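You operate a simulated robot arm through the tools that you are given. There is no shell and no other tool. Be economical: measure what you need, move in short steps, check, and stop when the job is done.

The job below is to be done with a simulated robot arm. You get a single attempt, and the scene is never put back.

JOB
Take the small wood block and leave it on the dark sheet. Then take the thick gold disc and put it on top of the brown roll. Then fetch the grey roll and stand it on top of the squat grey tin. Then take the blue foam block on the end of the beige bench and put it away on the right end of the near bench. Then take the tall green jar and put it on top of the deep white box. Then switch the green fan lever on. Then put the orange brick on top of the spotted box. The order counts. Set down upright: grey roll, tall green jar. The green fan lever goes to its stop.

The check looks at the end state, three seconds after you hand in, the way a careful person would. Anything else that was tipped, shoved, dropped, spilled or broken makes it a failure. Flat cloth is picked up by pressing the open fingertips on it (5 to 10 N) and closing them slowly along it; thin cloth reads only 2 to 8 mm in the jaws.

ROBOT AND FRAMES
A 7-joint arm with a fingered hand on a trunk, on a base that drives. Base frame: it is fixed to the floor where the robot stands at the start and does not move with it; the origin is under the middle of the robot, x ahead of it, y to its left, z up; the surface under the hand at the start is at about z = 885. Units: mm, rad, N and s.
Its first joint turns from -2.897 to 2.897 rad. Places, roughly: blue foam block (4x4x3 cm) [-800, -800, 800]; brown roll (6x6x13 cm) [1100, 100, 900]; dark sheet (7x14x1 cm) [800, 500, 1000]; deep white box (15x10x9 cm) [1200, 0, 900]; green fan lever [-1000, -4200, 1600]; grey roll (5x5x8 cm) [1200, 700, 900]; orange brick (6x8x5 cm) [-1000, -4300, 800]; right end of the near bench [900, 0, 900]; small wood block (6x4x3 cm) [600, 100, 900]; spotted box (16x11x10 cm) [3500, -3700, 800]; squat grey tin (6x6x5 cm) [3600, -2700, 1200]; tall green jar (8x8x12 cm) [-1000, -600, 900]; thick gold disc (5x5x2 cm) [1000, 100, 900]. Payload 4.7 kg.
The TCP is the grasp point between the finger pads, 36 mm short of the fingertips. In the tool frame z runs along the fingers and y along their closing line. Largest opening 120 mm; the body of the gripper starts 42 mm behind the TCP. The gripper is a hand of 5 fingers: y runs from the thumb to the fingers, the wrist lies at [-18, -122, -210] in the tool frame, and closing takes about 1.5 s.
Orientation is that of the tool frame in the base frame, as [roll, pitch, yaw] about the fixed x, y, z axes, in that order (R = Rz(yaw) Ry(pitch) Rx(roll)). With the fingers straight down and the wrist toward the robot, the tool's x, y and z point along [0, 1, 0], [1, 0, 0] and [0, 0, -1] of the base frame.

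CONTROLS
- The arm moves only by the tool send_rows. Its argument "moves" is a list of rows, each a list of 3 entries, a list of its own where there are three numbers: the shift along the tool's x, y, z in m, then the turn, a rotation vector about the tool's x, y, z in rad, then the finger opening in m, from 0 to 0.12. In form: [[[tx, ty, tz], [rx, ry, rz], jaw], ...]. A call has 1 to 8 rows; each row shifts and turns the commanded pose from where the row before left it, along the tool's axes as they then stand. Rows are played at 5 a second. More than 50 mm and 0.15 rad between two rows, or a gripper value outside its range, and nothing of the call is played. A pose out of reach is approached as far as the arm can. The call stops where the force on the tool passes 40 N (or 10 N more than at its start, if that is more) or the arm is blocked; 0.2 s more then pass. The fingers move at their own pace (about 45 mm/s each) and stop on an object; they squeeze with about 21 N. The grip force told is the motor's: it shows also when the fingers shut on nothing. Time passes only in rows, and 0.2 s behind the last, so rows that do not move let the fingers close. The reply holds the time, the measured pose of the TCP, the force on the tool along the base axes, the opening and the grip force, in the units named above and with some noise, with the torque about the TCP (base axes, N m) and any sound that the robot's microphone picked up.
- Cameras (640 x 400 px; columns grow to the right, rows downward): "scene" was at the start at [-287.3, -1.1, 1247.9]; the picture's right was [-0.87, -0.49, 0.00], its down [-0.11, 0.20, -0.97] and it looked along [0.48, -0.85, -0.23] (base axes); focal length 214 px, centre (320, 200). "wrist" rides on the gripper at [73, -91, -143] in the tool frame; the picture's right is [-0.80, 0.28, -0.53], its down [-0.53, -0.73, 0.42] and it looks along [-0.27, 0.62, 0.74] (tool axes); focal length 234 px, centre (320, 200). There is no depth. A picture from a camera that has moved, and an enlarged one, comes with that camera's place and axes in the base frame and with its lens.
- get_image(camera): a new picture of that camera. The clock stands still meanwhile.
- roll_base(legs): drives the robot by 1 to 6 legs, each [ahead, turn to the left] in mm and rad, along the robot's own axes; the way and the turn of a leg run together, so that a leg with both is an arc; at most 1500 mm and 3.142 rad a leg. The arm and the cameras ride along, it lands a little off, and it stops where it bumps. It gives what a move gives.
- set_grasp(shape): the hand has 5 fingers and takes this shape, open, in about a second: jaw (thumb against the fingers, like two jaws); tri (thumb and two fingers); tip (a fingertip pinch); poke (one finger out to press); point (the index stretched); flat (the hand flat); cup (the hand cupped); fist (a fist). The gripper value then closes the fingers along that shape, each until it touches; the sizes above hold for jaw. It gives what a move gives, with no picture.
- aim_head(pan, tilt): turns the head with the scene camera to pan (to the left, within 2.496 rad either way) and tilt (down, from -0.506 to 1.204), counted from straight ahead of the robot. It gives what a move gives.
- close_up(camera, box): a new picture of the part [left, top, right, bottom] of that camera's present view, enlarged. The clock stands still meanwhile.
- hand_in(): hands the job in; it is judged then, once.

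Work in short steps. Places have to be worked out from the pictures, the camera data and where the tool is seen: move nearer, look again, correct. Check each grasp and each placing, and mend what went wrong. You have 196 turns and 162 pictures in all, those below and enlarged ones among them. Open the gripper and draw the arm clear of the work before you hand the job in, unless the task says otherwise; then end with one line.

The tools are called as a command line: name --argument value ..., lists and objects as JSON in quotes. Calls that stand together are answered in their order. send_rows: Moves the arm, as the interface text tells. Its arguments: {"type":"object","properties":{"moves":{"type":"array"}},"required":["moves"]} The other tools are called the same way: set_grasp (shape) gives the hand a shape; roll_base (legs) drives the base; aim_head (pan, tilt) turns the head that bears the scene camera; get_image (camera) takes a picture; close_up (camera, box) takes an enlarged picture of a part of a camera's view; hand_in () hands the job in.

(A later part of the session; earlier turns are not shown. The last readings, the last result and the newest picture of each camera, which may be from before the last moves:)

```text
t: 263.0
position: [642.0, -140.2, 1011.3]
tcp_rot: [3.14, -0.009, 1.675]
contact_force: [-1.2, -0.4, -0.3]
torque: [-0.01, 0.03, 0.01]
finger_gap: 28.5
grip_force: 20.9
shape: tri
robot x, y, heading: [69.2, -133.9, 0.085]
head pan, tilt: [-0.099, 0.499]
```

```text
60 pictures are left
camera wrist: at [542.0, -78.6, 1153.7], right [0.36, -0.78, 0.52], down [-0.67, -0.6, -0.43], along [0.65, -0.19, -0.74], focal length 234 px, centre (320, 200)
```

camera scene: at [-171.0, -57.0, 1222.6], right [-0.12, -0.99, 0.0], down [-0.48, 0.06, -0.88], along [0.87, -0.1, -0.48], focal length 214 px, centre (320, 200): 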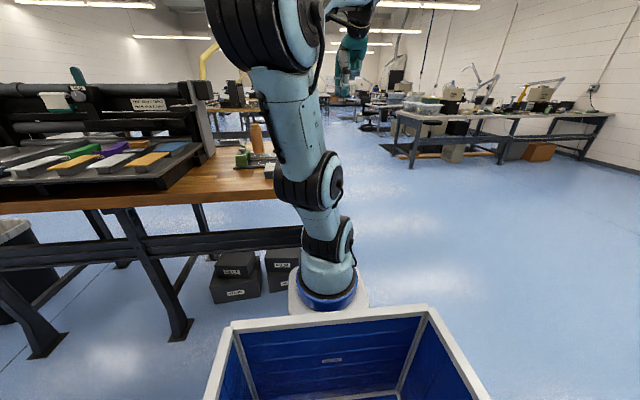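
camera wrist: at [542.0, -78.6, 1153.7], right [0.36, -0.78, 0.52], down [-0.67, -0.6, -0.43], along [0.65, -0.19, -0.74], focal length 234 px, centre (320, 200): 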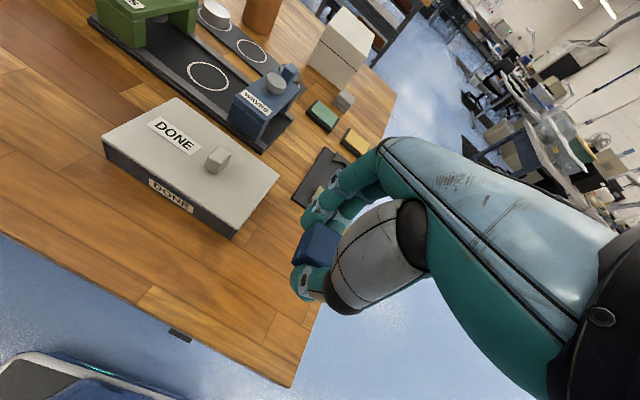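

Now at (642, −140), well inside. Lower to the bench.

send_rows --moves '[[[0, 0, 0.04], [0, 0, 0], 0.02], [[0, 0, 0.035], [0, 0, 0], 0.02], [[0, 0, 0.008], [0, 0, 0], 0.02], [[0, 0, 0.003], [0, 0, 0], 0.02], [[0, 0, 0.003], [0, 0, 0], 0.02], [[0, 0, 0], [0, 0, 0], 0.02]]'

```text
t: 264.4
position: [641.3, -141.0, 922.4]
tcp_rot: [3.137, -0.011, 1.673]
contact_force: [-1.7, 1.1, 13.9]
torque: [0.07, 0.08, -0.01]
finger_gap: 29.1
grip_force: 21.1
shape: tri
robot x, y, heading: [69.7, -132.9, 0.087]
head pan, tilt: [-0.099, 0.499]
```

Contact (14 N). Release and rise.

send_rows --moves '[[[0, 0, -0.001], [0, 0, 0], 0.035], [[0, 0, 0], [0, 0, 0], 0.05], [[0, 0, 0], [0, 0, 0], 0.065], [[0, 0, 0], [0, 0, 0], 0.065], [[0, 0, -0.03], [0, 0, 0], 0.065], [[0, 0, -0.05], [0, 0, 0], 0.065], [[0, 0, -0.05], [0, 0, 0], 0.065], [[0, 0, -0.05], [0, 0, 0], 0.065]]'

get_image --camera "wrist"

```text
t: 266.2
position: [641.9, -144.2, 1100.2]
tcp_rot: [-3.141, -0.01, 1.677]
contact_force: [0.3, 0.8, -0.8]
torque: [0.06, -0.01, 0.0]
finger_gap: 64.7
grip_force: 0.0
shape: tri
robot x, y, heading: [71.0, -131.9, 0.086]
head pan, tilt: [-0.099, 0.499]
```

```text
59 pictures are left
camera wrist: at [542.0, -81.4, 1243.9], right [0.36, -0.78, 0.52], down [-0.67, -0.6, -0.43], along [0.64, -0.19, -0.74], focal length 234 px, centre (320, 200)
```

wrist: 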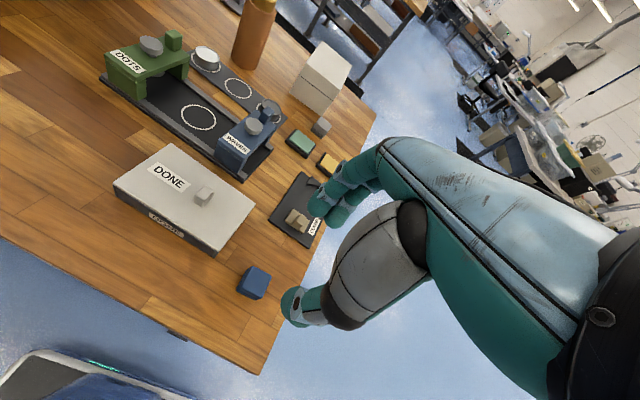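

Foam block is placed. Now for the green jar at ~(−1033, −625): raise the arm and drive back to face the beige bench.

send_rows --moves '[[[0, 0, -0.05], [0, 0, 0], 0.1], [[0, 0, -0.05], [0, 0, 0], 0.1], [[0, 0, -0.03], [0, 0, 0], 0.1]]'

roll_base --legs '[[-230, 0], [0, -1.657], [570, 0], [0, -1.571], [90, 0]]'

aim_head --pan -0.15 --tilt 0.4

get_image --camera "scene"

get_image --camera "wrist"

```text
t: 267.0
position: [638.1, -144.1, 1233.1]
tcp_rot: [3.138, -0.015, 1.676]
contact_force: [-0.6, 0.6, -0.2]
torque: [0.01, -0.01, -0.01]
finger_gap: 99.9
grip_force: 0.0
shape: tri
robot x, y, heading: [71.8, -133.7, 0.085]
head pan, tilt: [-0.099, 0.499]
```

```text
t: 280.1
position: [-795.2, -686.1, 1233.2]
tcp_rot: [3.136, -0.014, -1.529]
contact_force: [-0.5, 0.2, 0.0]
torque: [-0.02, -0.03, -0.03]
finger_gap: 99.7
grip_force: 0.0
shape: tri
robot x, y, heading: [-231.5, -732.4, -3.118]
head pan, tilt: [-0.099, 0.499]
```

```text
t: 280.8
position: [-793.9, -686.3, 1232.1]
tcp_rot: [3.139, -0.014, -1.527]
contact_force: [0.0, -0.2, -0.1]
torque: [-0.04, 0.0, 0.04]
finger_gap: 99.8
grip_force: 0.1
shape: tri
robot x, y, heading: [-227.7, -733.0, -3.12]
head pan, tilt: [-0.15, 0.4]
```

```text
58 pictures are left
camera scene: at [7.4, -794.7, 1231.7], right [0.13, 0.99, 0.0], down [0.39, -0.05, -0.92], along [-0.91, 0.12, -0.39], focal length 214 px, centre (320, 200)
```

scene: 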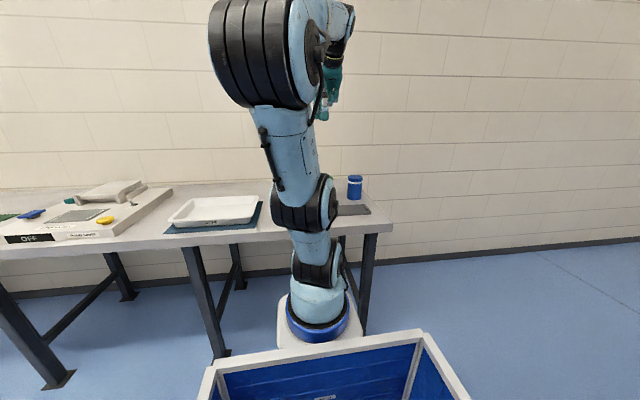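

```text
57 pictures are left
camera wrist: at [-701.2, -752.0, 1375.8], right [-0.31, 0.8, 0.51], down [0.71, 0.56, -0.43], along [-0.63, 0.23, -0.74], focal length 234 px, centre (320, 200)
```

wrist: 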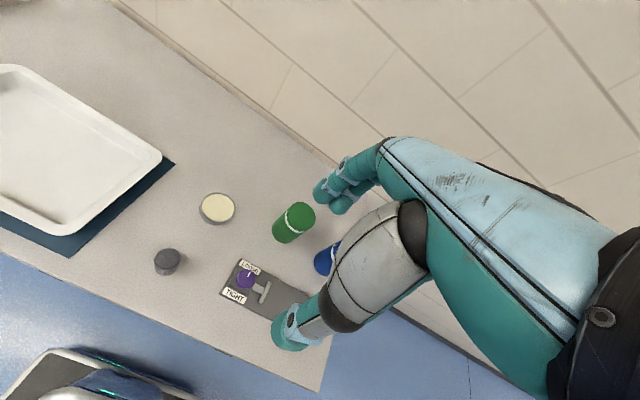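

Jar at about (−1018, −635). Move over it and partially down.

send_rows --moves '[[[-0.0116, 0.0443, 0], [0, 0, 0], 0.11], [[-0.0116, 0.0443, 0], [0, 0, 0], 0.11], [[-0.0116, 0.0443, 0], [0, 0, 0], 0.11], [[-0.0116, 0.0443, 0], [0, 0, 0], 0.11], [[-0.0116, 0.0443, 0], [0, 0, 0], 0.11], [[0, 0, 0.05], [0, 0, 0], 0.11], [[0, 0, 0.05], [0, 0, 0], 0.11], [[0, 0, 0.05], [0, 0, 0], 0.11]]'

get_image --camera "wrist"

close_up --camera "scene" --box '[290, 100, 410, 220]'

```text
t: 282.6
position: [-1016.5, -624.7, 1056.1]
tcp_rot: [3.136, -0.013, -1.529]
contact_force: [0.9, -0.2, 0.7]
torque: [-0.01, 0.04, 0.01]
finger_gap: 110.1
grip_force: 0.1
shape: tri
out of reach, approached as far as the arm can: row 2, 3, 4, 5
robot x, y, heading: [-230.3, -736.9, -3.121]
head pan, tilt: [-0.15, 0.4]
```

```text
56 pictures are left
camera wrist: at [-922.8, -690.3, 1198.6], right [-0.31, 0.8, 0.52], down [0.71, 0.56, -0.44], along [-0.64, 0.23, -0.74], focal length 234 px, centre (320, 200)
```

wrist: 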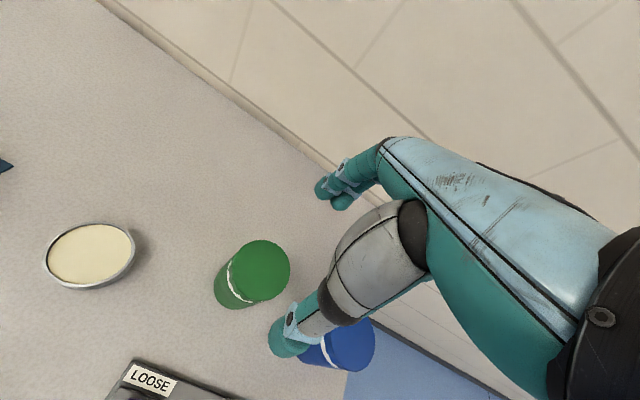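

```text
3.33 times, centred on (350, 160) of scene
camera zoom: at [7.6, -794.7, 1231.7], right [0.13, 0.99, 0.0], down [0.39, -0.05, -0.92], along [-0.91, 0.12, -0.39], focal length 715 px, centre (220, 333)
```

zoom: 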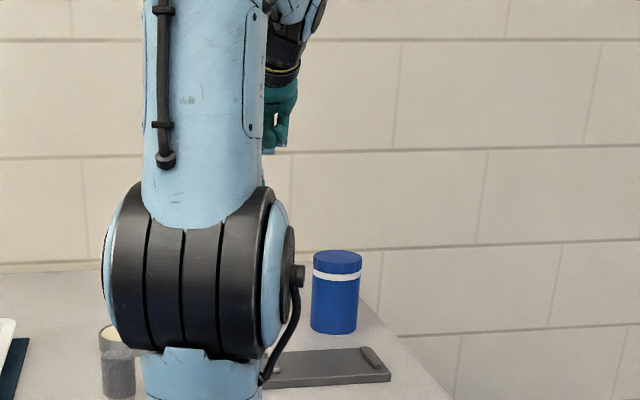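

Jar refined to (−1020, −638). Shift 13 mm and descend in stages.

send_rows --moves '[[[0.013, 0.003, 0], [0, 0, 0], 0.11], [[0, 0, 0.04], [0, 0, 0], 0.11], [[0, 0, 0.04], [0, 0, 0], 0.11], [[0, 0, 0], [0, 0, 0], 0.11]]'

get_image --camera "wrist"

```text
t: 283.6
position: [-1016.9, -637.3, 976.0]
tcp_rot: [3.137, -0.014, -1.528]
contact_force: [0.0, -0.1, 0.8]
torque: [-0.02, -0.01, 0.04]
finger_gap: 110.0
grip_force: 0.1
shape: tri
robot x, y, heading: [-231.5, -735.6, -3.117]
head pan, tilt: [-0.15, 0.4]
```

```text
54 pictures are left
camera wrist: at [-923.3, -703.0, 1120.1], right [-0.31, 0.8, 0.51], down [0.71, 0.56, -0.43], along [-0.63, 0.23, -0.74], focal length 234 px, centre (320, 200)
```

wrist: 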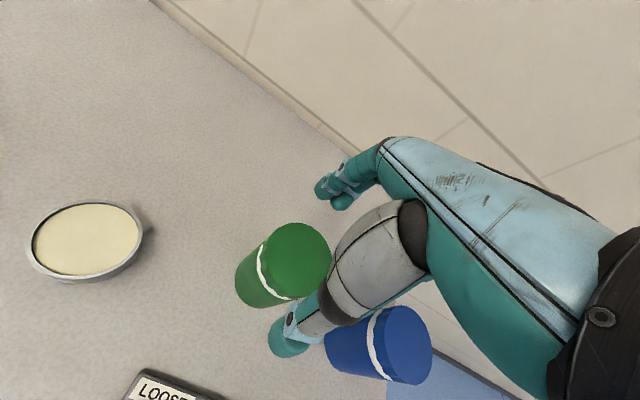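

Aligned. Descend 80 mm to TCP z≈896.

send_rows --moves '[[[0, 0.002, 0.03], [0, 0, 0], 0.11], [[0, 0, 0.03], [0, 0, 0], 0.11], [[0, 0, 0.015], [0, 0, 0], 0.11], [[0, 0, 0.005], [0, 0, 0], 0.11], [[0, 0, 0], [0, 0, 0], 0.11]]'

get_image --camera "wrist"

```text
t: 284.7
position: [-1023.7, -638.4, 905.3]
tcp_rot: [3.121, -0.007, -1.532]
contact_force: [0.5, -0.1, 7.2]
torque: [0.25, 0.18, 0.0]
finger_gap: 110.2
grip_force: 0.0
shape: tri
robot x, y, heading: [-230.2, -733.3, -3.115]
head pan, tilt: [-0.15, 0.4]
stopped in row 5: the force on the tool passed its limit at 44 N (the readings are from after the stop); the commanded pose is now the measured one
```

```text
53 pictures are left
camera wrist: at [-927.4, -705.2, 1047.4], right [-0.3, 0.8, 0.53], down [0.7, 0.56, -0.44], along [-0.65, 0.24, -0.73], focal length 234 px, centre (320, 200)
```

wrist: 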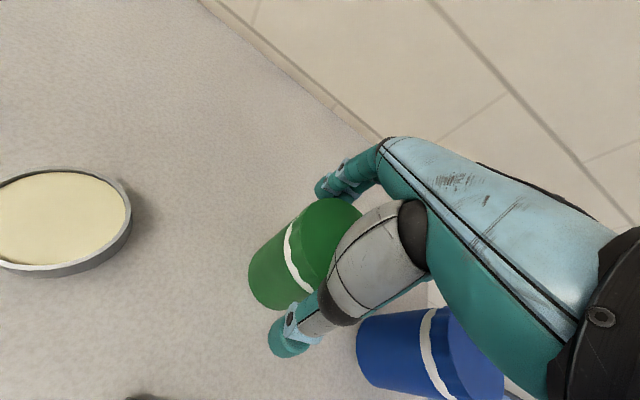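

The hand touched the lid (44 N), jar still standing. I rise 6 mm and close.

send_rows --moves '[[[0, 0, -0.006], [0, 0, 0], 0.11], [[0, 0, 0], [0, 0, 0], 0.09], [[0, 0, 0], [0, 0, 0], 0.075], [[0, 0, 0], [0, 0, 0], 0.06], [[0, 0, 0], [0, 0, 0], 0.05], [[0, 0, 0], [0, 0, 0], 0.05], [[0, 0, 0], [0, 0, 0], 0.05]]'

get_image --camera "wrist"

```text
t: 286.3
position: [-1023.5, -638.7, 912.1]
tcp_rot: [3.125, -0.008, -1.532]
contact_force: [-0.1, -0.3, -0.2]
torque: [-0.02, 0.01, 0.04]
finger_gap: 62.6
grip_force: 21.0
shape: tri
robot x, y, heading: [-230.7, -735.0, -3.115]
head pan, tilt: [-0.15, 0.4]
```

```text
52 pictures are left
camera wrist: at [-927.2, -705.3, 1052.8], right [-0.3, 0.8, 0.52], down [0.7, 0.56, -0.44], along [-0.64, 0.23, -0.73], focal length 234 px, centre (320, 200)
```

wrist: 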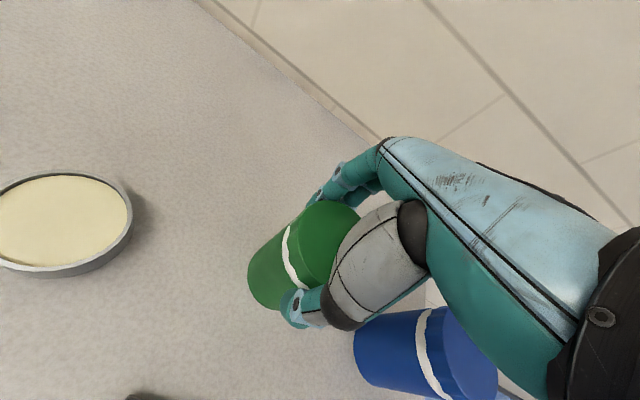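

Gripped. Lift and check.

send_rows --moves '[[[0, 0, -0.02], [0, 0, 0], 0.045], [[0, 0, -0.04], [0, 0, 0], 0.045], [[0, 0, -0.05], [0, 0, 0], 0.045], [[0, 0, -0.05], [0, 0, 0], 0.045], [[0, -0.04, -0.03], [0, 0, 0], 0.045], [[0, -0.04, -0.03], [0, 0, 0], 0.045], [[0, -0.04, -0.03], [0, 0, 0], 0.045], [[0, 0, 0], [0, 0, 0], 0.045]]'

get_image --camera "wrist"

get_image --camera "scene"

```text
t: 288.1
position: [-896.8, -630.0, 1160.9]
tcp_rot: [3.123, -0.009, -1.532]
contact_force: [0.7, 0.7, -4.9]
torque: [-0.01, 0.01, 0.03]
finger_gap: 62.7
grip_force: 20.9
shape: tri
robot x, y, heading: [-232.4, -737.5, -3.117]
head pan, tilt: [-0.15, 0.4]
```

```text
51 pictures are left
camera wrist: at [-800.5, -697.5, 1301.6], right [-0.3, 0.8, 0.52], down [0.7, 0.56, -0.44], along [-0.64, 0.23, -0.73], focal length 234 px, centre (320, 200)
```

wrist: 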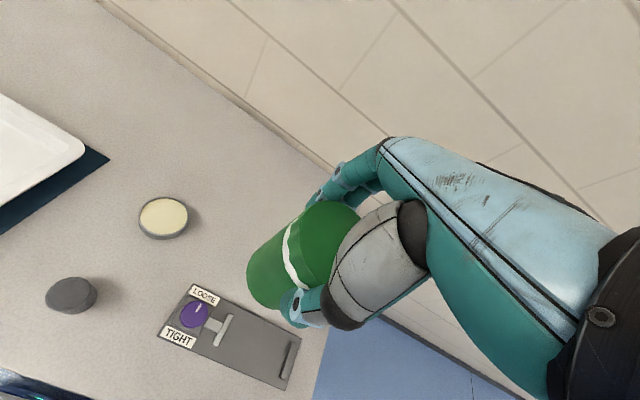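

```text
50 pictures are left
camera scene: at [7.2, -794.6, 1231.8], right [0.13, 0.99, 0.0], down [0.39, -0.05, -0.92], along [-0.91, 0.12, -0.39], focal length 214 px, centre (320, 200)
```

scene: 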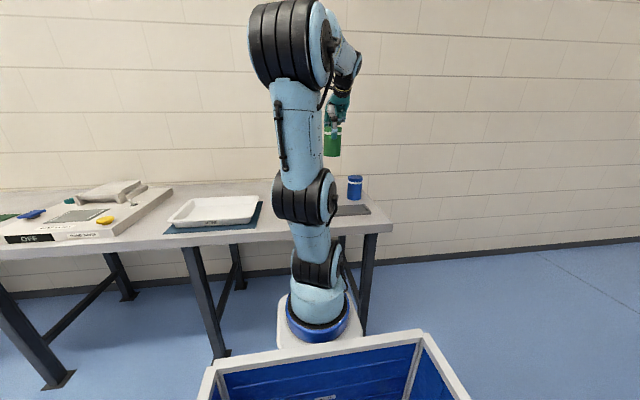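

Jar held upright (~5 N). I reverse east along the aisle and turn to face the near bench from its right end.

roll_base --legs '[[0, -0.05], [-1240, 0], [0, -1.545]]'

aim_head --pan -0.1 --tilt 0.4

get_image --camera "scene"

get_image --camera "wrist"

```text
t: 298.3
position: [1072.2, -102.7, 1159.7]
tcp_rot: [3.123, -0.007, -3.086]
contact_force: [0.5, 0.5, -4.2]
torque: [0.0, 0.05, -0.05]
finger_gap: 62.2
grip_force: 20.4
shape: tri
robot x, y, heading: [978.6, -770.4, 1.609]
head pan, tilt: [-0.15, 0.4]
```

```text
t: 298.9
position: [1072.9, -102.1, 1159.7]
tcp_rot: [3.124, -0.008, -3.085]
contact_force: [0.6, 0.2, -4.7]
torque: [0.02, 0.03, 0.02]
finger_gap: 62.2
grip_force: 21.2
shape: tri
robot x, y, heading: [976.3, -767.7, 1.61]
head pan, tilt: [-0.099, 0.4]
```

```text
49 pictures are left
camera scene: at [913.6, -1010.3, 1231.8], right [1.0, -0.06, 0.0], down [-0.02, -0.39, -0.92], along [0.06, 0.92, -0.39], focal length 214 px, centre (320, 200)
```

scene: 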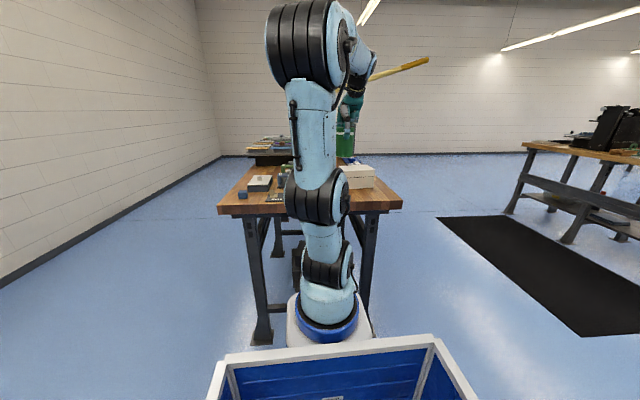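

```text
48 pictures are left
camera wrist: at [1005.2, -198.2, 1301.2], right [0.79, 0.31, 0.52], down [0.57, -0.69, -0.44], along [0.22, 0.65, -0.73], focal length 234 px, centre (320, 200)
```

wrist: 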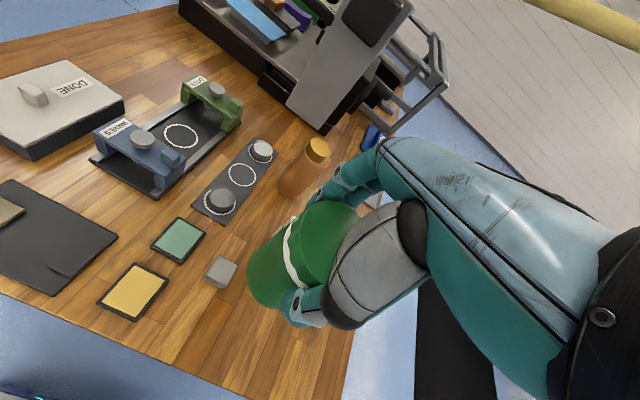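

Zoom on the white box and jar in the scene view.

close_up --camera "scene" --box '[310, 110, 414, 215]'

```text
3.81 times, centred on (362, 162) of scene
camera zoom: at [913.6, -1010.3, 1231.8], right [1.0, -0.06, 0.0], down [-0.02, -0.39, -0.92], along [0.06, 0.92, -0.39], focal length 817 px, centre (160, 343)
```

zoom: 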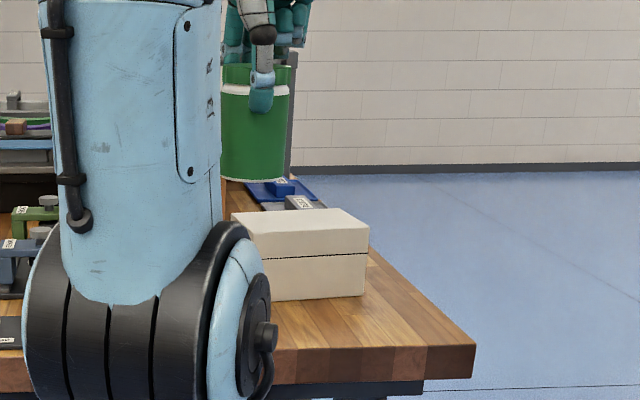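

White box top centre ≈ (1150, −15), z 975. Move the jar over it at current height and re-check.

send_rows --moves '[[[-0.027, 0.025, 0], [0, 0, 0], 0.045], [[-0.027, 0.025, 0], [0, 0, 0], 0.045], [[-0.027, 0.025, 0], [0, 0, 0], 0.045], [[0, 0.012, 0.02], [0, 0, 0], 0.045], [[0, 0, 0], [0, 0, 0], 0.045]]'

get_image --camera "wrist"

close_up --camera "scene" --box '[330, 110, 410, 190]'

```text
t: 300.1
position: [1150.7, -12.1, 1143.4]
tcp_rot: [3.125, -0.008, -3.086]
contact_force: [-1.1, 0.2, -4.4]
torque: [-0.01, 0.01, -0.05]
finger_gap: 62.1
grip_force: 20.9
shape: tri
robot x, y, heading: [980.7, -773.8, 1.606]
head pan, tilt: [-0.099, 0.4]
```

```text
46 pictures are left
camera wrist: at [1083.1, -108.6, 1284.8], right [0.79, 0.31, 0.52], down [0.57, -0.69, -0.44], along [0.22, 0.65, -0.73], focal length 234 px, centre (320, 200)
```

wrist: 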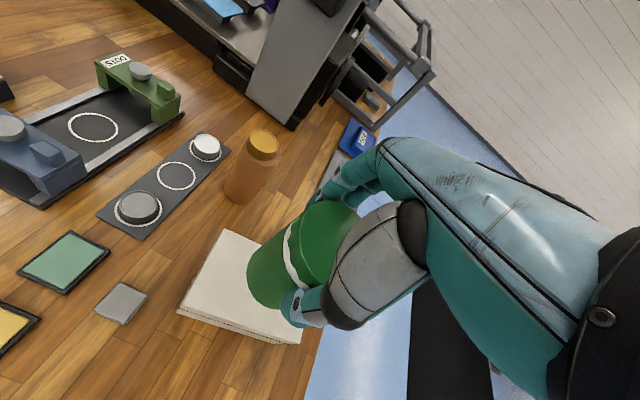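

```text
5.00 times, centred on (370, 150) of scene
camera zoom: at [913.6, -1010.3, 1231.8], right [1.0, -0.06, 0.0], down [-0.02, -0.39, -0.92], along [0.06, 0.92, -0.39], focal length 1072 px, centre (70, 450)
```

zoom: 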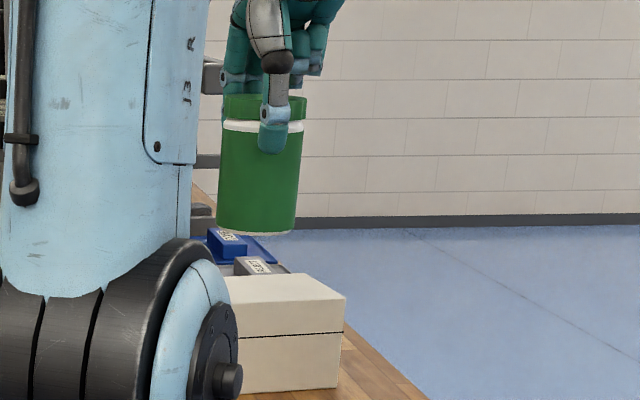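

Box top centre ≈ (1153, −12) and jar is over it. Lower gently.

send_rows --moves '[[[0, 0.003, 0.025], [0, 0, 0], 0.045], [[0, 0, 0.018], [0, 0, 0], 0.045], [[0, 0, 0.004], [0, 0, 0], 0.045], [[0, 0, 0], [0, 0, 0], 0.045]]'

send_rows --moves '[[[0, 0, 0.003], [0, 0, 0], 0.045], [[0, 0, 0.003], [0, 0, 0], 0.045], [[0, 0, 0], [0, 0, 0], 0.045]]'

close_up --camera "scene" --box '[330, 110, 410, 190]'

```text
t: 301.1
position: [1147.9, -6.2, 1094.8]
tcp_rot: [3.125, -0.01, -3.087]
contact_force: [-0.2, -0.4, -5.3]
torque: [0.01, 0.03, -0.01]
finger_gap: 62.0
grip_force: 21.1
shape: tri
robot x, y, heading: [979.4, -771.6, 1.611]
head pan, tilt: [-0.099, 0.4]
```

```text
t: 301.9
position: [1147.8, -7.2, 1088.4]
tcp_rot: [3.124, -0.009, -3.086]
contact_force: [-0.1, 0.3, -4.1]
torque: [0.03, 0.0, 0.02]
finger_gap: 61.9
grip_force: 20.8
shape: tri
robot x, y, heading: [980.9, -770.6, 1.605]
head pan, tilt: [-0.099, 0.4]
```

```text
5.00 times, centred on (370, 150) of scene
camera zoom: at [913.6, -1010.3, 1231.8], right [1.0, -0.06, 0.0], down [-0.02, -0.39, -0.92], along [0.06, 0.92, -0.39], focal length 1072 px, centre (70, 450)
```

zoom: 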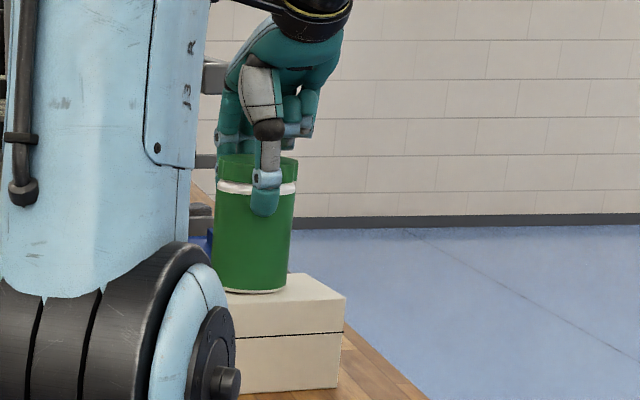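

Nearly down. Continue in 2 mm steps until contact.

send_rows --moves '[[[0, 0, 0.002], [0, 0, 0], 0.045], [[0, 0, 0.002], [0, 0, 0], 0.045], [[0, 0, 0], [0, 0, 0], 0.045]]'

```text
t: 302.7
position: [1147.8, -6.6, 1085.9]
tcp_rot: [3.121, -0.006, -3.086]
contact_force: [-1.4, -0.3, 7.9]
torque: [-0.12, 0.03, -0.01]
finger_gap: 62.4
grip_force: 20.4
shape: tri
robot x, y, heading: [980.0, -772.1, 1.611]
head pan, tilt: [-0.099, 0.4]
```

Contact. Release slowly, then rise straight up.

send_rows --moves '[[[0, 0, 0], [0, 0, 0], 0.07], [[0, 0, 0], [0, 0, 0], 0.08], [[0, 0, 0], [0, 0, 0], 0.095], [[0, 0, 0], [0, 0, 0], 0.11], [[0, 0, 0], [0, 0, 0], 0.11], [[0, 0, -0.02], [0, 0, 0], 0.11], [[0, 0, -0.04], [0, 0, 0], 0.11], [[0, 0, -0.05], [0, 0, 0], 0.11]]'

send_rows --moves '[[[0, 0, -0.05], [0, 0, 0], 0.11], [[0, 0, -0.05], [0, 0, 0], 0.11]]'

get_image --camera "wrist"

close_up --camera "scene" --box '[330, 110, 410, 190]'

```text
t: 304.5
position: [1151.2, -9.3, 1193.8]
tcp_rot: [3.125, -0.009, -3.088]
contact_force: [-0.5, 0.3, 0.2]
torque: [-0.03, 0.02, -0.03]
finger_gap: 110.1
grip_force: 0.0
shape: tri
robot x, y, heading: [976.3, -767.2, 1.607]
head pan, tilt: [-0.099, 0.4]
```

```text
t: 305.1
position: [1149.0, -12.3, 1292.3]
tcp_rot: [3.125, -0.008, -3.088]
contact_force: [0.4, 1.0, -1.1]
torque: [-0.01, -0.01, 0.03]
finger_gap: 110.2
grip_force: 0.1
shape: tri
robot x, y, heading: [980.6, -769.5, 1.606]
head pan, tilt: [-0.099, 0.4]
```

```text
43 pictures are left
camera wrist: at [1081.4, -108.5, 1434.5], right [0.79, 0.31, 0.52], down [0.57, -0.7, -0.44], along [0.22, 0.65, -0.73], focal length 234 px, centre (320, 200)
```

wrist: 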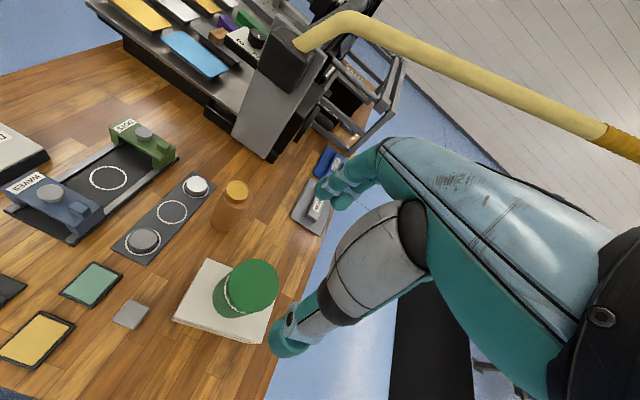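

```text
5.00 times, centred on (370, 150) of scene
camera zoom: at [913.7, -1010.3, 1231.8], right [1.0, -0.06, 0.0], down [-0.02, -0.39, -0.92], along [0.06, 0.92, -0.39], focal length 1072 px, centre (70, 450)
```

zoom: 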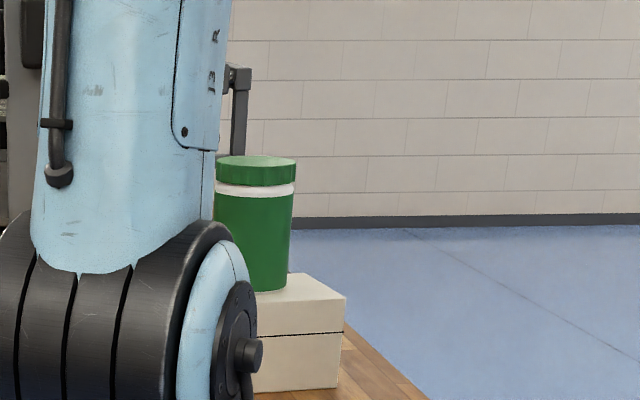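

Jar stands on the box. Next the fan lever near (−1000, −4200, 1600): back off, retract a bit, and drive there.

roll_base --legs '[[-300, 0], [0, 2.697], [1400, 0], [1400, 0]]'

send_rows --moves '[[[0, -0.045, 0], [0, 0, 0], 0.08], [[0, -0.045, 0], [0, 0, 0], 0.08], [[0, -0.045, 0], [0, 0, 0], 0.08], [[0, -0.045, 0], [0, 0, 0], 0.08]]'

aim_head --pan -0.5 --tilt 0.0

get_image --camera "scene"

```text
t: 327.0
position: [-504.8, -4328.0, 1293.3]
tcp_rot: [3.124, -0.006, -0.383]
contact_force: [0.8, -0.2, -1.1]
torque: [0.02, 0.0, 0.0]
finger_gap: 109.8
grip_force: 0.0
shape: tri
robot x, y, heading: [-28.6, -3715.7, -1.97]
head pan, tilt: [-0.099, 0.4]
```

```text
t: 328.0
position: [-435.9, -4159.6, 1290.2]
tcp_rot: [3.124, -0.009, -0.382]
contact_force: [-0.4, 0.1, -0.9]
torque: [-0.02, -0.08, 0.02]
finger_gap: 80.6
grip_force: 0.1
shape: tri
robot x, y, heading: [-29.0, -3712.2, -1.972]
head pan, tilt: [-0.099, 0.4]
```

```text
t: 328.8
position: [-436.3, -4159.8, 1290.8]
tcp_rot: [3.124, -0.009, -0.384]
contact_force: [-0.9, -0.8, 0.6]
torque: [-0.02, 0.0, -0.01]
finger_gap: 80.1
grip_force: 0.2
shape: tri
robot x, y, heading: [-25.0, -3710.4, -1.973]
head pan, tilt: [-0.499, 0.0]
```

```text
41 pictures are left
camera scene: at [100.5, -3496.1, 1268.7], right [-0.62, 0.78, 0.0], down [0.0, 0.0, -1.0], along [-0.78, -0.62, 0.0], focal length 214 px, centre (320, 200)
```

scene: 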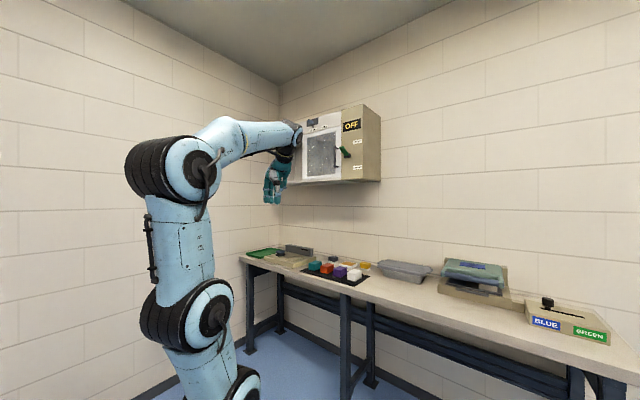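

The cabinet with an "OFF" display and green lever is visible; zoom in.

close_up --camera "scene" --box '[290, 95, 390, 190]'

close_up --camera "scene" --box '[235, 230, 385, 300]'

```text
4.21 times, centred on (340, 142) of scene
camera zoom: at [100.5, -3496.1, 1268.7], right [-0.62, 0.78, 0.0], down [0.0, 0.0, -1.0], along [-0.78, -0.62, 0.0], focal length 903 px, centre (236, 442)
```

zoom: 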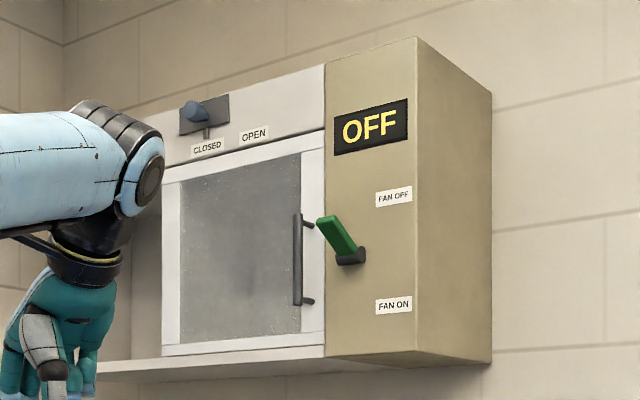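

```text
4.27 times, centred on (310, 265) of scene
camera zoom: at [100.5, -3496.1, 1268.7], right [-0.62, 0.78, 0.0], down [0.0, 0.0, -1.0], along [-0.78, -0.62, 0.0], focal length 915 px, centre (363, -77)
```

zoom: 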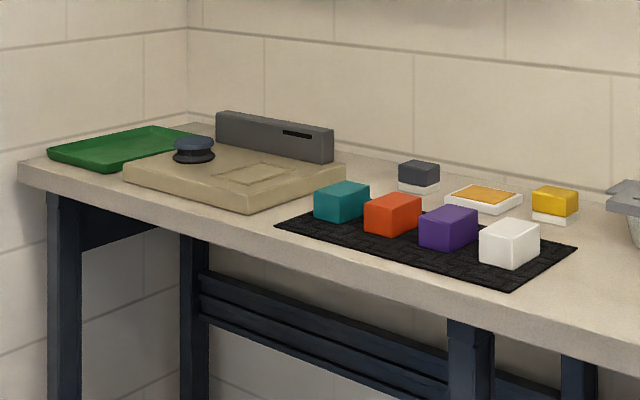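

Lever: pivot near (−1010, −4190, ~1540), handle pointing up; it must go down to FAN ON. I reposition facing west at about (−310, −4270), arm retracted.

send_rows --moves '[[[0, -0.04, 0], [0, 0, 0], 0.02], [[0, -0.04, 0], [0, 0, 0], 0.02], [[0, -0.02, 0], [0, 0, 0], 0.0]]'

roll_base --legs '[[0, -0.07], [600, 0], [0, -1.1]]'

aim_head --pan -0.1 --tilt -0.2

get_image --camera "scene"

```text
t: 329.6
position: [-397.7, -4068.0, 1290.7]
tcp_rot: [3.124, -0.009, -0.383]
contact_force: [0.0, 0.6, 0.3]
torque: [-0.02, 0.0, 0.02]
finger_gap: 12.2
grip_force: 0.0
shape: tri
robot x, y, heading: [-27.8, -3710.7, -1.975]
head pan, tilt: [-0.499, 0.0]
```

```text
t: 336.2
position: [-766.3, -4042.7, 1290.6]
tcp_rot: [3.123, -0.009, -1.554]
contact_force: [0.4, -0.2, 0.2]
torque: [-0.03, -0.01, 0.02]
finger_gap: 0.1
grip_force: 21.5
shape: tri
robot x, y, heading: [-294.9, -4243.5, 3.138]
head pan, tilt: [-0.499, 0.0]
```

```text
t: 337.1
position: [-764.5, -4042.5, 1290.3]
tcp_rot: [3.126, -0.009, -1.555]
contact_force: [0.0, -0.1, -0.7]
torque: [-0.01, -0.02, -0.01]
finger_gap: 0.0
grip_force: 20.7
shape: tri
robot x, y, heading: [-292.5, -4245.1, 3.145]
head pan, tilt: [-0.099, -0.201]
```

```text
38 pictures are left
camera scene: at [-49.9, -4317.3, 1286.2], right [0.1, 0.99, 0.0], down [-0.2, 0.02, -0.98], along [-0.97, 0.1, 0.2], focal length 214 px, centre (320, 200)
```

scene: 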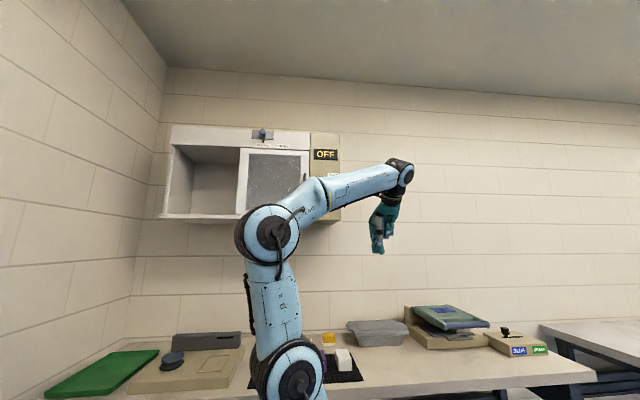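

From two views: panel face x≈−1092, lever pivot (−1090, −4222, 1554), handle tip ≈ (−1024, −4222, 1598). I raise the hand, tilt it 45° forward (fingers closed), then will press down on the handle.

send_rows --moves '[[[0, 0, -0.05], [0, 0, 0], 0.0], [[0, 0, -0.05], [0, 0, 0], 0.0], [[0, 0, -0.05], [0, 0, 0], 0.0], [[0, 0, -0.05], [0, 0, 0], 0.0], [[0, 0, -0.05], [0, 0, 0], 0.0], [[0, 0, -0.05], [0, 0, 0], 0.0], [[0, 0, -0.05], [0, 0, 0], 0.0], [[0, 0, -0.04], [0, 0, 0], 0.0]]'

send_rows --moves '[[[0, 0, 0], [-0.131, 0, 0], 0.0], [[0, 0, 0], [-0.131, 0, 0], 0.0], [[0, 0, 0], [-0.131, 0, 0], 0.0], [[0, 0, 0], [-0.131, 0, 0], 0.0], [[0, 0, 0], [-0.131, 0, 0], 0.0], [[0, 0, 0], [-0.13, 0, 0], 0.0]]'

get_image --camera "scene"

```text
t: 338.9
position: [-764.2, -4040.1, 1468.7]
tcp_rot: [3.122, -0.006, -1.555]
contact_force: [-0.8, 0.0, -0.3]
torque: [0.02, -0.01, 0.03]
finger_gap: 0.0
grip_force: 21.0
shape: tri
out of reach, approached as far as the arm can: row 4, 5, 6, 7, 8
robot x, y, heading: [-292.1, -4248.3, 3.141]
head pan, tilt: [-0.099, -0.201]
```

```text
t: 340.3
position: [-763.1, -4037.8, 1473.0]
tcp_rot: [2.337, -0.008, -1.555]
contact_force: [0.0, -0.2, 0.3]
torque: [0.0, -0.03, 0.05]
finger_gap: 0.0
grip_force: 21.6
shape: tri
robot x, y, heading: [-295.2, -4242.0, 3.138]
head pan, tilt: [-0.099, -0.201]
```

```text
37 pictures are left
camera scene: at [-49.8, -4317.3, 1286.2], right [0.1, 0.99, 0.0], down [-0.2, 0.02, -0.98], along [-0.97, 0.1, 0.2], focal length 214 px, centre (320, 200)
```

scene: 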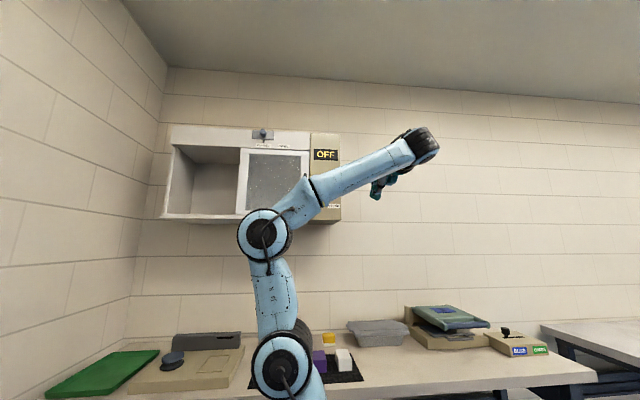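

Tilt done. Raise to z≈1640 and shift toward the lever's y.

send_rows --moves '[[[0, 0.0302, -0.0291], [0, 0, 0], 0.0], [[0, 0.0302, -0.0291], [0, 0, 0], 0.0], [[0, 0.0302, -0.0291], [0, 0, 0], 0.0], [[0, 0.0302, -0.0291], [0, 0, 0], 0.0], [[0.048, 0, 0], [0, 0, 0], 0.0], [[0.048, 0, 0], [0, 0, 0], 0.0], [[0.048, 0, 0], [0, 0, 0], 0.0], [[0.045, 0, 0], [0, 0, 0], 0.0]]'

get_image --camera "scene"

get_image --camera "wrist"

```text
t: 342.1
position: [-758.1, -4225.3, 1638.1]
tcp_rot: [2.336, -0.011, -1.553]
contact_force: [1.9, 0.6, -0.1]
torque: [-0.07, 0.08, 0.1]
finger_gap: 0.0
grip_force: 21.5
shape: tri
robot x, y, heading: [-289.8, -4244.2, 3.145]
head pan, tilt: [-0.099, -0.201]
```

```text
36 pictures are left
camera scene: at [-49.4, -4317.1, 1286.1], right [0.1, 0.99, 0.0], down [-0.2, 0.02, -0.98], along [-0.97, 0.1, 0.2], focal length 214 px, centre (320, 200)
```

scene: 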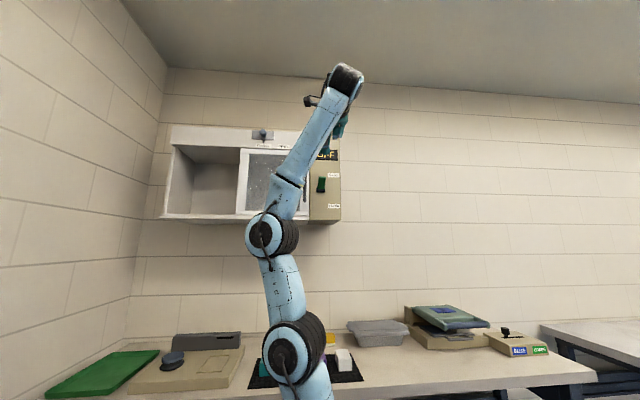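

```text
35 pictures are left
camera wrist: at [-592.3, -4293.7, 1671.8], right [0.17, 0.81, 0.56], down [0.19, 0.53, -0.83], along [-0.97, 0.25, -0.07], focal length 234 px, centre (320, 200)
```

wrist: 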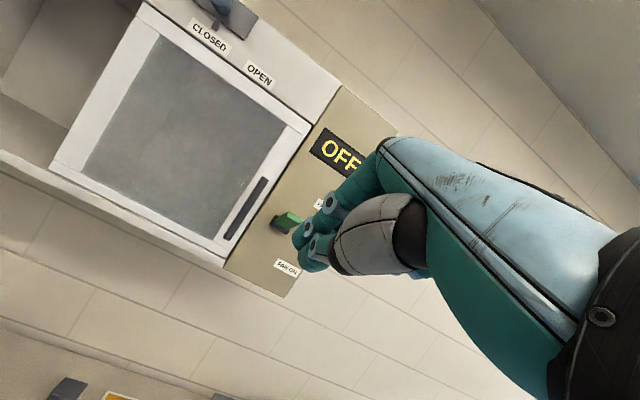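

Both views show the lever now; zoom to triangulate.

close_up --camera "scene" --box '[290, 140, 354, 230]'

close_up --camera "wrist" --box '[220, 170, 360, 290]'

```text
4.44 times, centred on (322, 185) of scene
camera zoom: at [-49.4, -4317.1, 1286.1], right [0.1, 0.99, 0.0], down [-0.2, 0.02, -0.98], along [-0.97, 0.1, 0.2], focal length 953 px, centre (311, 267)
```

zoom: 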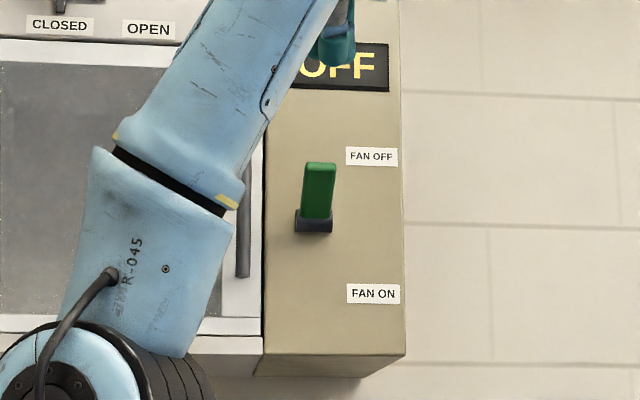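

```text
3.33 times, centred on (290, 230) of wrist
camera zoom: at [-592.3, -4293.7, 1671.8], right [0.17, 0.81, 0.56], down [0.19, 0.53, -0.83], along [-0.97, 0.25, -0.07], focal length 781 px, centre (420, 100)
```

zoom: 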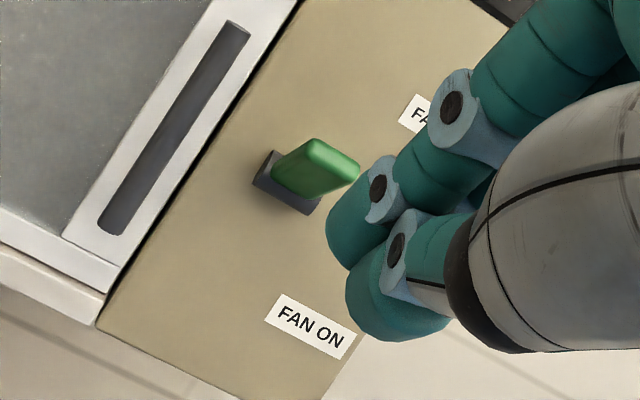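

Handle tip (−1003, −4207, 1590), hub (−1071, −4209, 1548). Move forward above the handle.

send_rows --moves '[[[-0.0015, 0.0305, 0.0264], [0, 0, 0], 0.0], [[-0.0015, 0.0305, 0.0264], [0, 0, 0], 0.0], [[-0.0015, 0.0305, 0.0264], [0, 0, 0], 0.0], [[-0.0015, 0.0305, 0.0264], [0, 0, 0], 0.0], [[-0.0015, 0.0305, 0.0264], [0, 0, 0], 0.0], [[-0.0015, 0.0305, 0.0264], [0, 0, 0], 0.0], [[0, 0, 0], [0, 0, 0], 0.0]]'

close_up --camera "scene" --box '[270, 120, 370, 230]'

close_up --camera "wrist" --box '[220, 170, 360, 290]'

```text
t: 343.7
position: [-1003.8, -4214.5, 1660.8]
tcp_rot: [2.337, -0.01, -1.546]
contact_force: [0.0, 0.5, -0.4]
torque: [-0.03, 0.01, 0.08]
finger_gap: 0.0
grip_force: 21.4
shape: tri
out of reach, approached as far as the arm can: row 6
robot x, y, heading: [-290.7, -4244.6, 3.137]
head pan, tilt: [-0.099, -0.201]
```

```text
3.64 times, centred on (320, 175) of scene
camera zoom: at [-49.9, -4317.3, 1286.2], right [0.1, 0.99, 0.0], down [-0.2, 0.02, -0.98], along [-0.97, 0.1, 0.2], focal length 780 px, centre (320, 291)
```

zoom: 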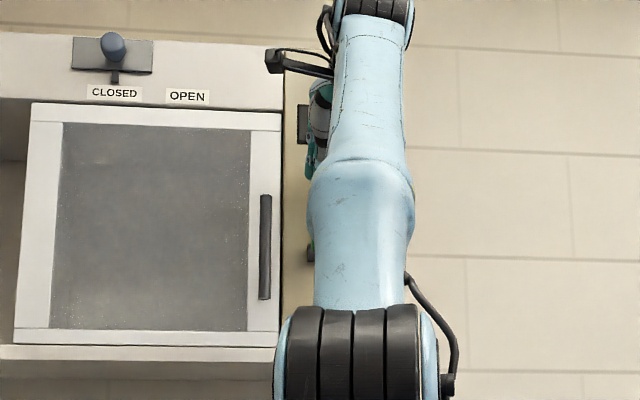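

```text
3.33 times, centred on (290, 230) of wrist
camera zoom: at [-835.9, -4283.1, 1694.3], right [0.17, 0.81, 0.56], down [0.19, 0.53, -0.83], along [-0.97, 0.24, -0.07], focal length 781 px, centre (420, 100)
```

zoom: 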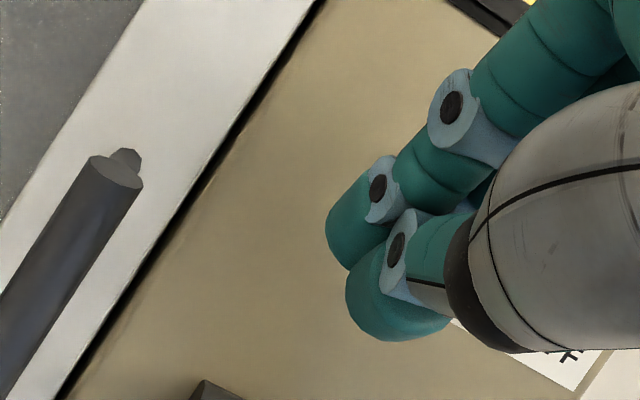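

Take the full wrist view to see the handle under the fingers.

close_up --camera "wrist" --box '[200, 200, 400, 380]'

```text
2.22 times, centred on (300, 290) of wrist
camera zoom: at [-835.9, -4283.1, 1694.3], right [0.17, 0.81, 0.56], down [0.19, 0.53, -0.83], along [-0.97, 0.24, -0.07], focal length 520 px, centre (364, 0)
```

zoom: 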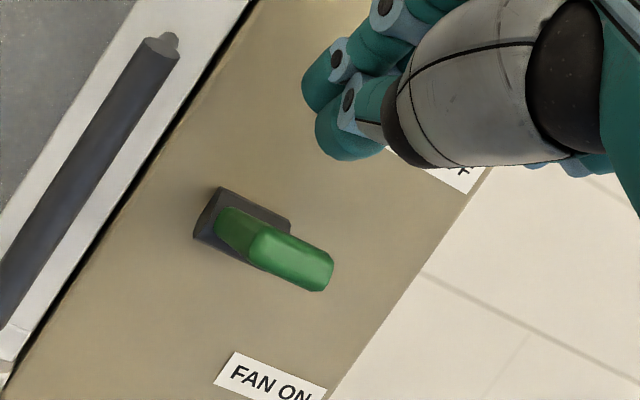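

Handle is directly below. Shift 6 mm and press down in steps.

send_rows --moves '[[[-0.006, -0.0108, 0.0104], [0, 0, 0], 0.0], [[0, -0.0108, 0.0104], [0, 0, 0], 0.0], [[0, -0.0108, 0.0104], [0, 0, 0], 0.0], [[0, -0.0108, 0.0104], [0, 0, 0], 0.0], [[0, -0.0108, 0.0104], [0, 0, 0], 0.0]]'

close_up --camera "wrist" --box '[200, 150, 400, 330]'

```text
t: 344.9
position: [-999.8, -4209.9, 1589.0]
tcp_rot: [2.337, -0.009, -1.556]
contact_force: [-0.7, 0.5, 0.3]
torque: [0.01, 0.02, 0.0]
finger_gap: 0.0
grip_force: 21.1
shape: tri
robot x, y, heading: [-291.2, -4246.7, 3.14]
head pan, tilt: [-0.099, -0.201]
```

```text
2.22 times, centred on (300, 240) of wrist
camera zoom: at [-833.4, -4278.3, 1622.9], right [0.17, 0.81, 0.56], down [0.19, 0.53, -0.83], along [-0.97, 0.25, -0.07], focal length 520 px, centre (364, 111)
```

zoom: 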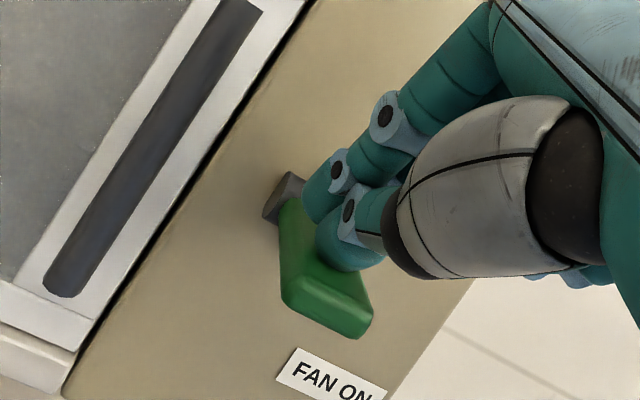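

The lever is moving with little resistance. Continue down.

send_rows --moves '[[[0, -0.0108, 0.0104], [0, 0, 0], 0.0], [[0, -0.0108, 0.0104], [0, 0, 0], 0.0], [[0, -0.0108, 0.0104], [0, 0, 0], 0.0]]'

close_up --camera "wrist" --box '[200, 150, 400, 330]'

```text
t: 345.9
position: [-994.2, -4212.3, 1553.5]
tcp_rot: [2.315, -0.005, -1.557]
contact_force: [3.5, 2.3, 9.1]
torque: [0.0, 0.1, -0.07]
finger_gap: 0.0
grip_force: 20.7
shape: tri
robot x, y, heading: [-296.1, -4245.3, 3.138]
head pan, tilt: [-0.099, -0.201]
stopped in row 3: the force on the tool passed its limit at 43 N (the readings are from after the stop); the commanded pose is now the measured one
```

```text
2.22 times, centred on (300, 240) of wrist
camera zoom: at [-826.1, -4281.4, 1582.5], right [0.19, 0.81, 0.56], down [0.18, 0.53, -0.83], along [-0.97, 0.25, -0.04], focal length 520 px, centre (364, 111)
```

zoom: 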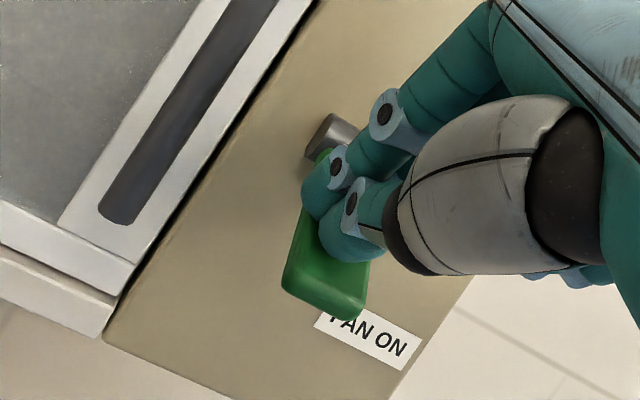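

Force passed 43 N – likely the stop. Back away and check the display.

send_rows --moves '[[[0, 0.0144, -0.0139], [0, 0, 0], 0.0], [[0, 0.02, -0.035], [0, 0, 0], 0.0], [[0, 0, -0.05], [0, 0, 0], 0.0], [[0, -0.02, -0.045], [0, 0, 0], 0.0], [[0, -0.03, -0.04], [0, 0, 0], 0.0]]'

close_up --camera "wrist" --box '[200, 80, 440, 330]'

```text
t: 347.1
position: [-850.6, -4208.0, 1662.2]
tcp_rot: [2.32, -0.006, -1.556]
contact_force: [-0.2, 0.6, -0.6]
torque: [-0.04, -0.01, 0.03]
finger_gap: 0.1
grip_force: 21.1
shape: tri
robot x, y, heading: [-297.0, -4245.3, 3.141]
head pan, tilt: [-0.099, -0.201]
```

```text
1.60 times, centred on (320, 205) of wrist
camera zoom: at [-683.4, -4276.7, 1692.5], right [0.18, 0.81, 0.56], down [0.18, 0.53, -0.83], along [-0.97, 0.25, -0.05], focal length 375 px, centre (320, 192)
```

zoom: 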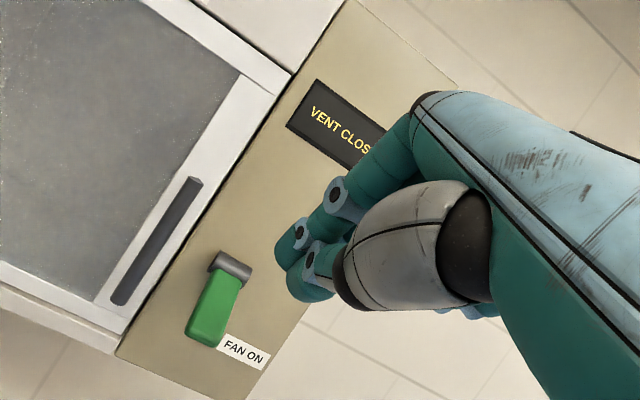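

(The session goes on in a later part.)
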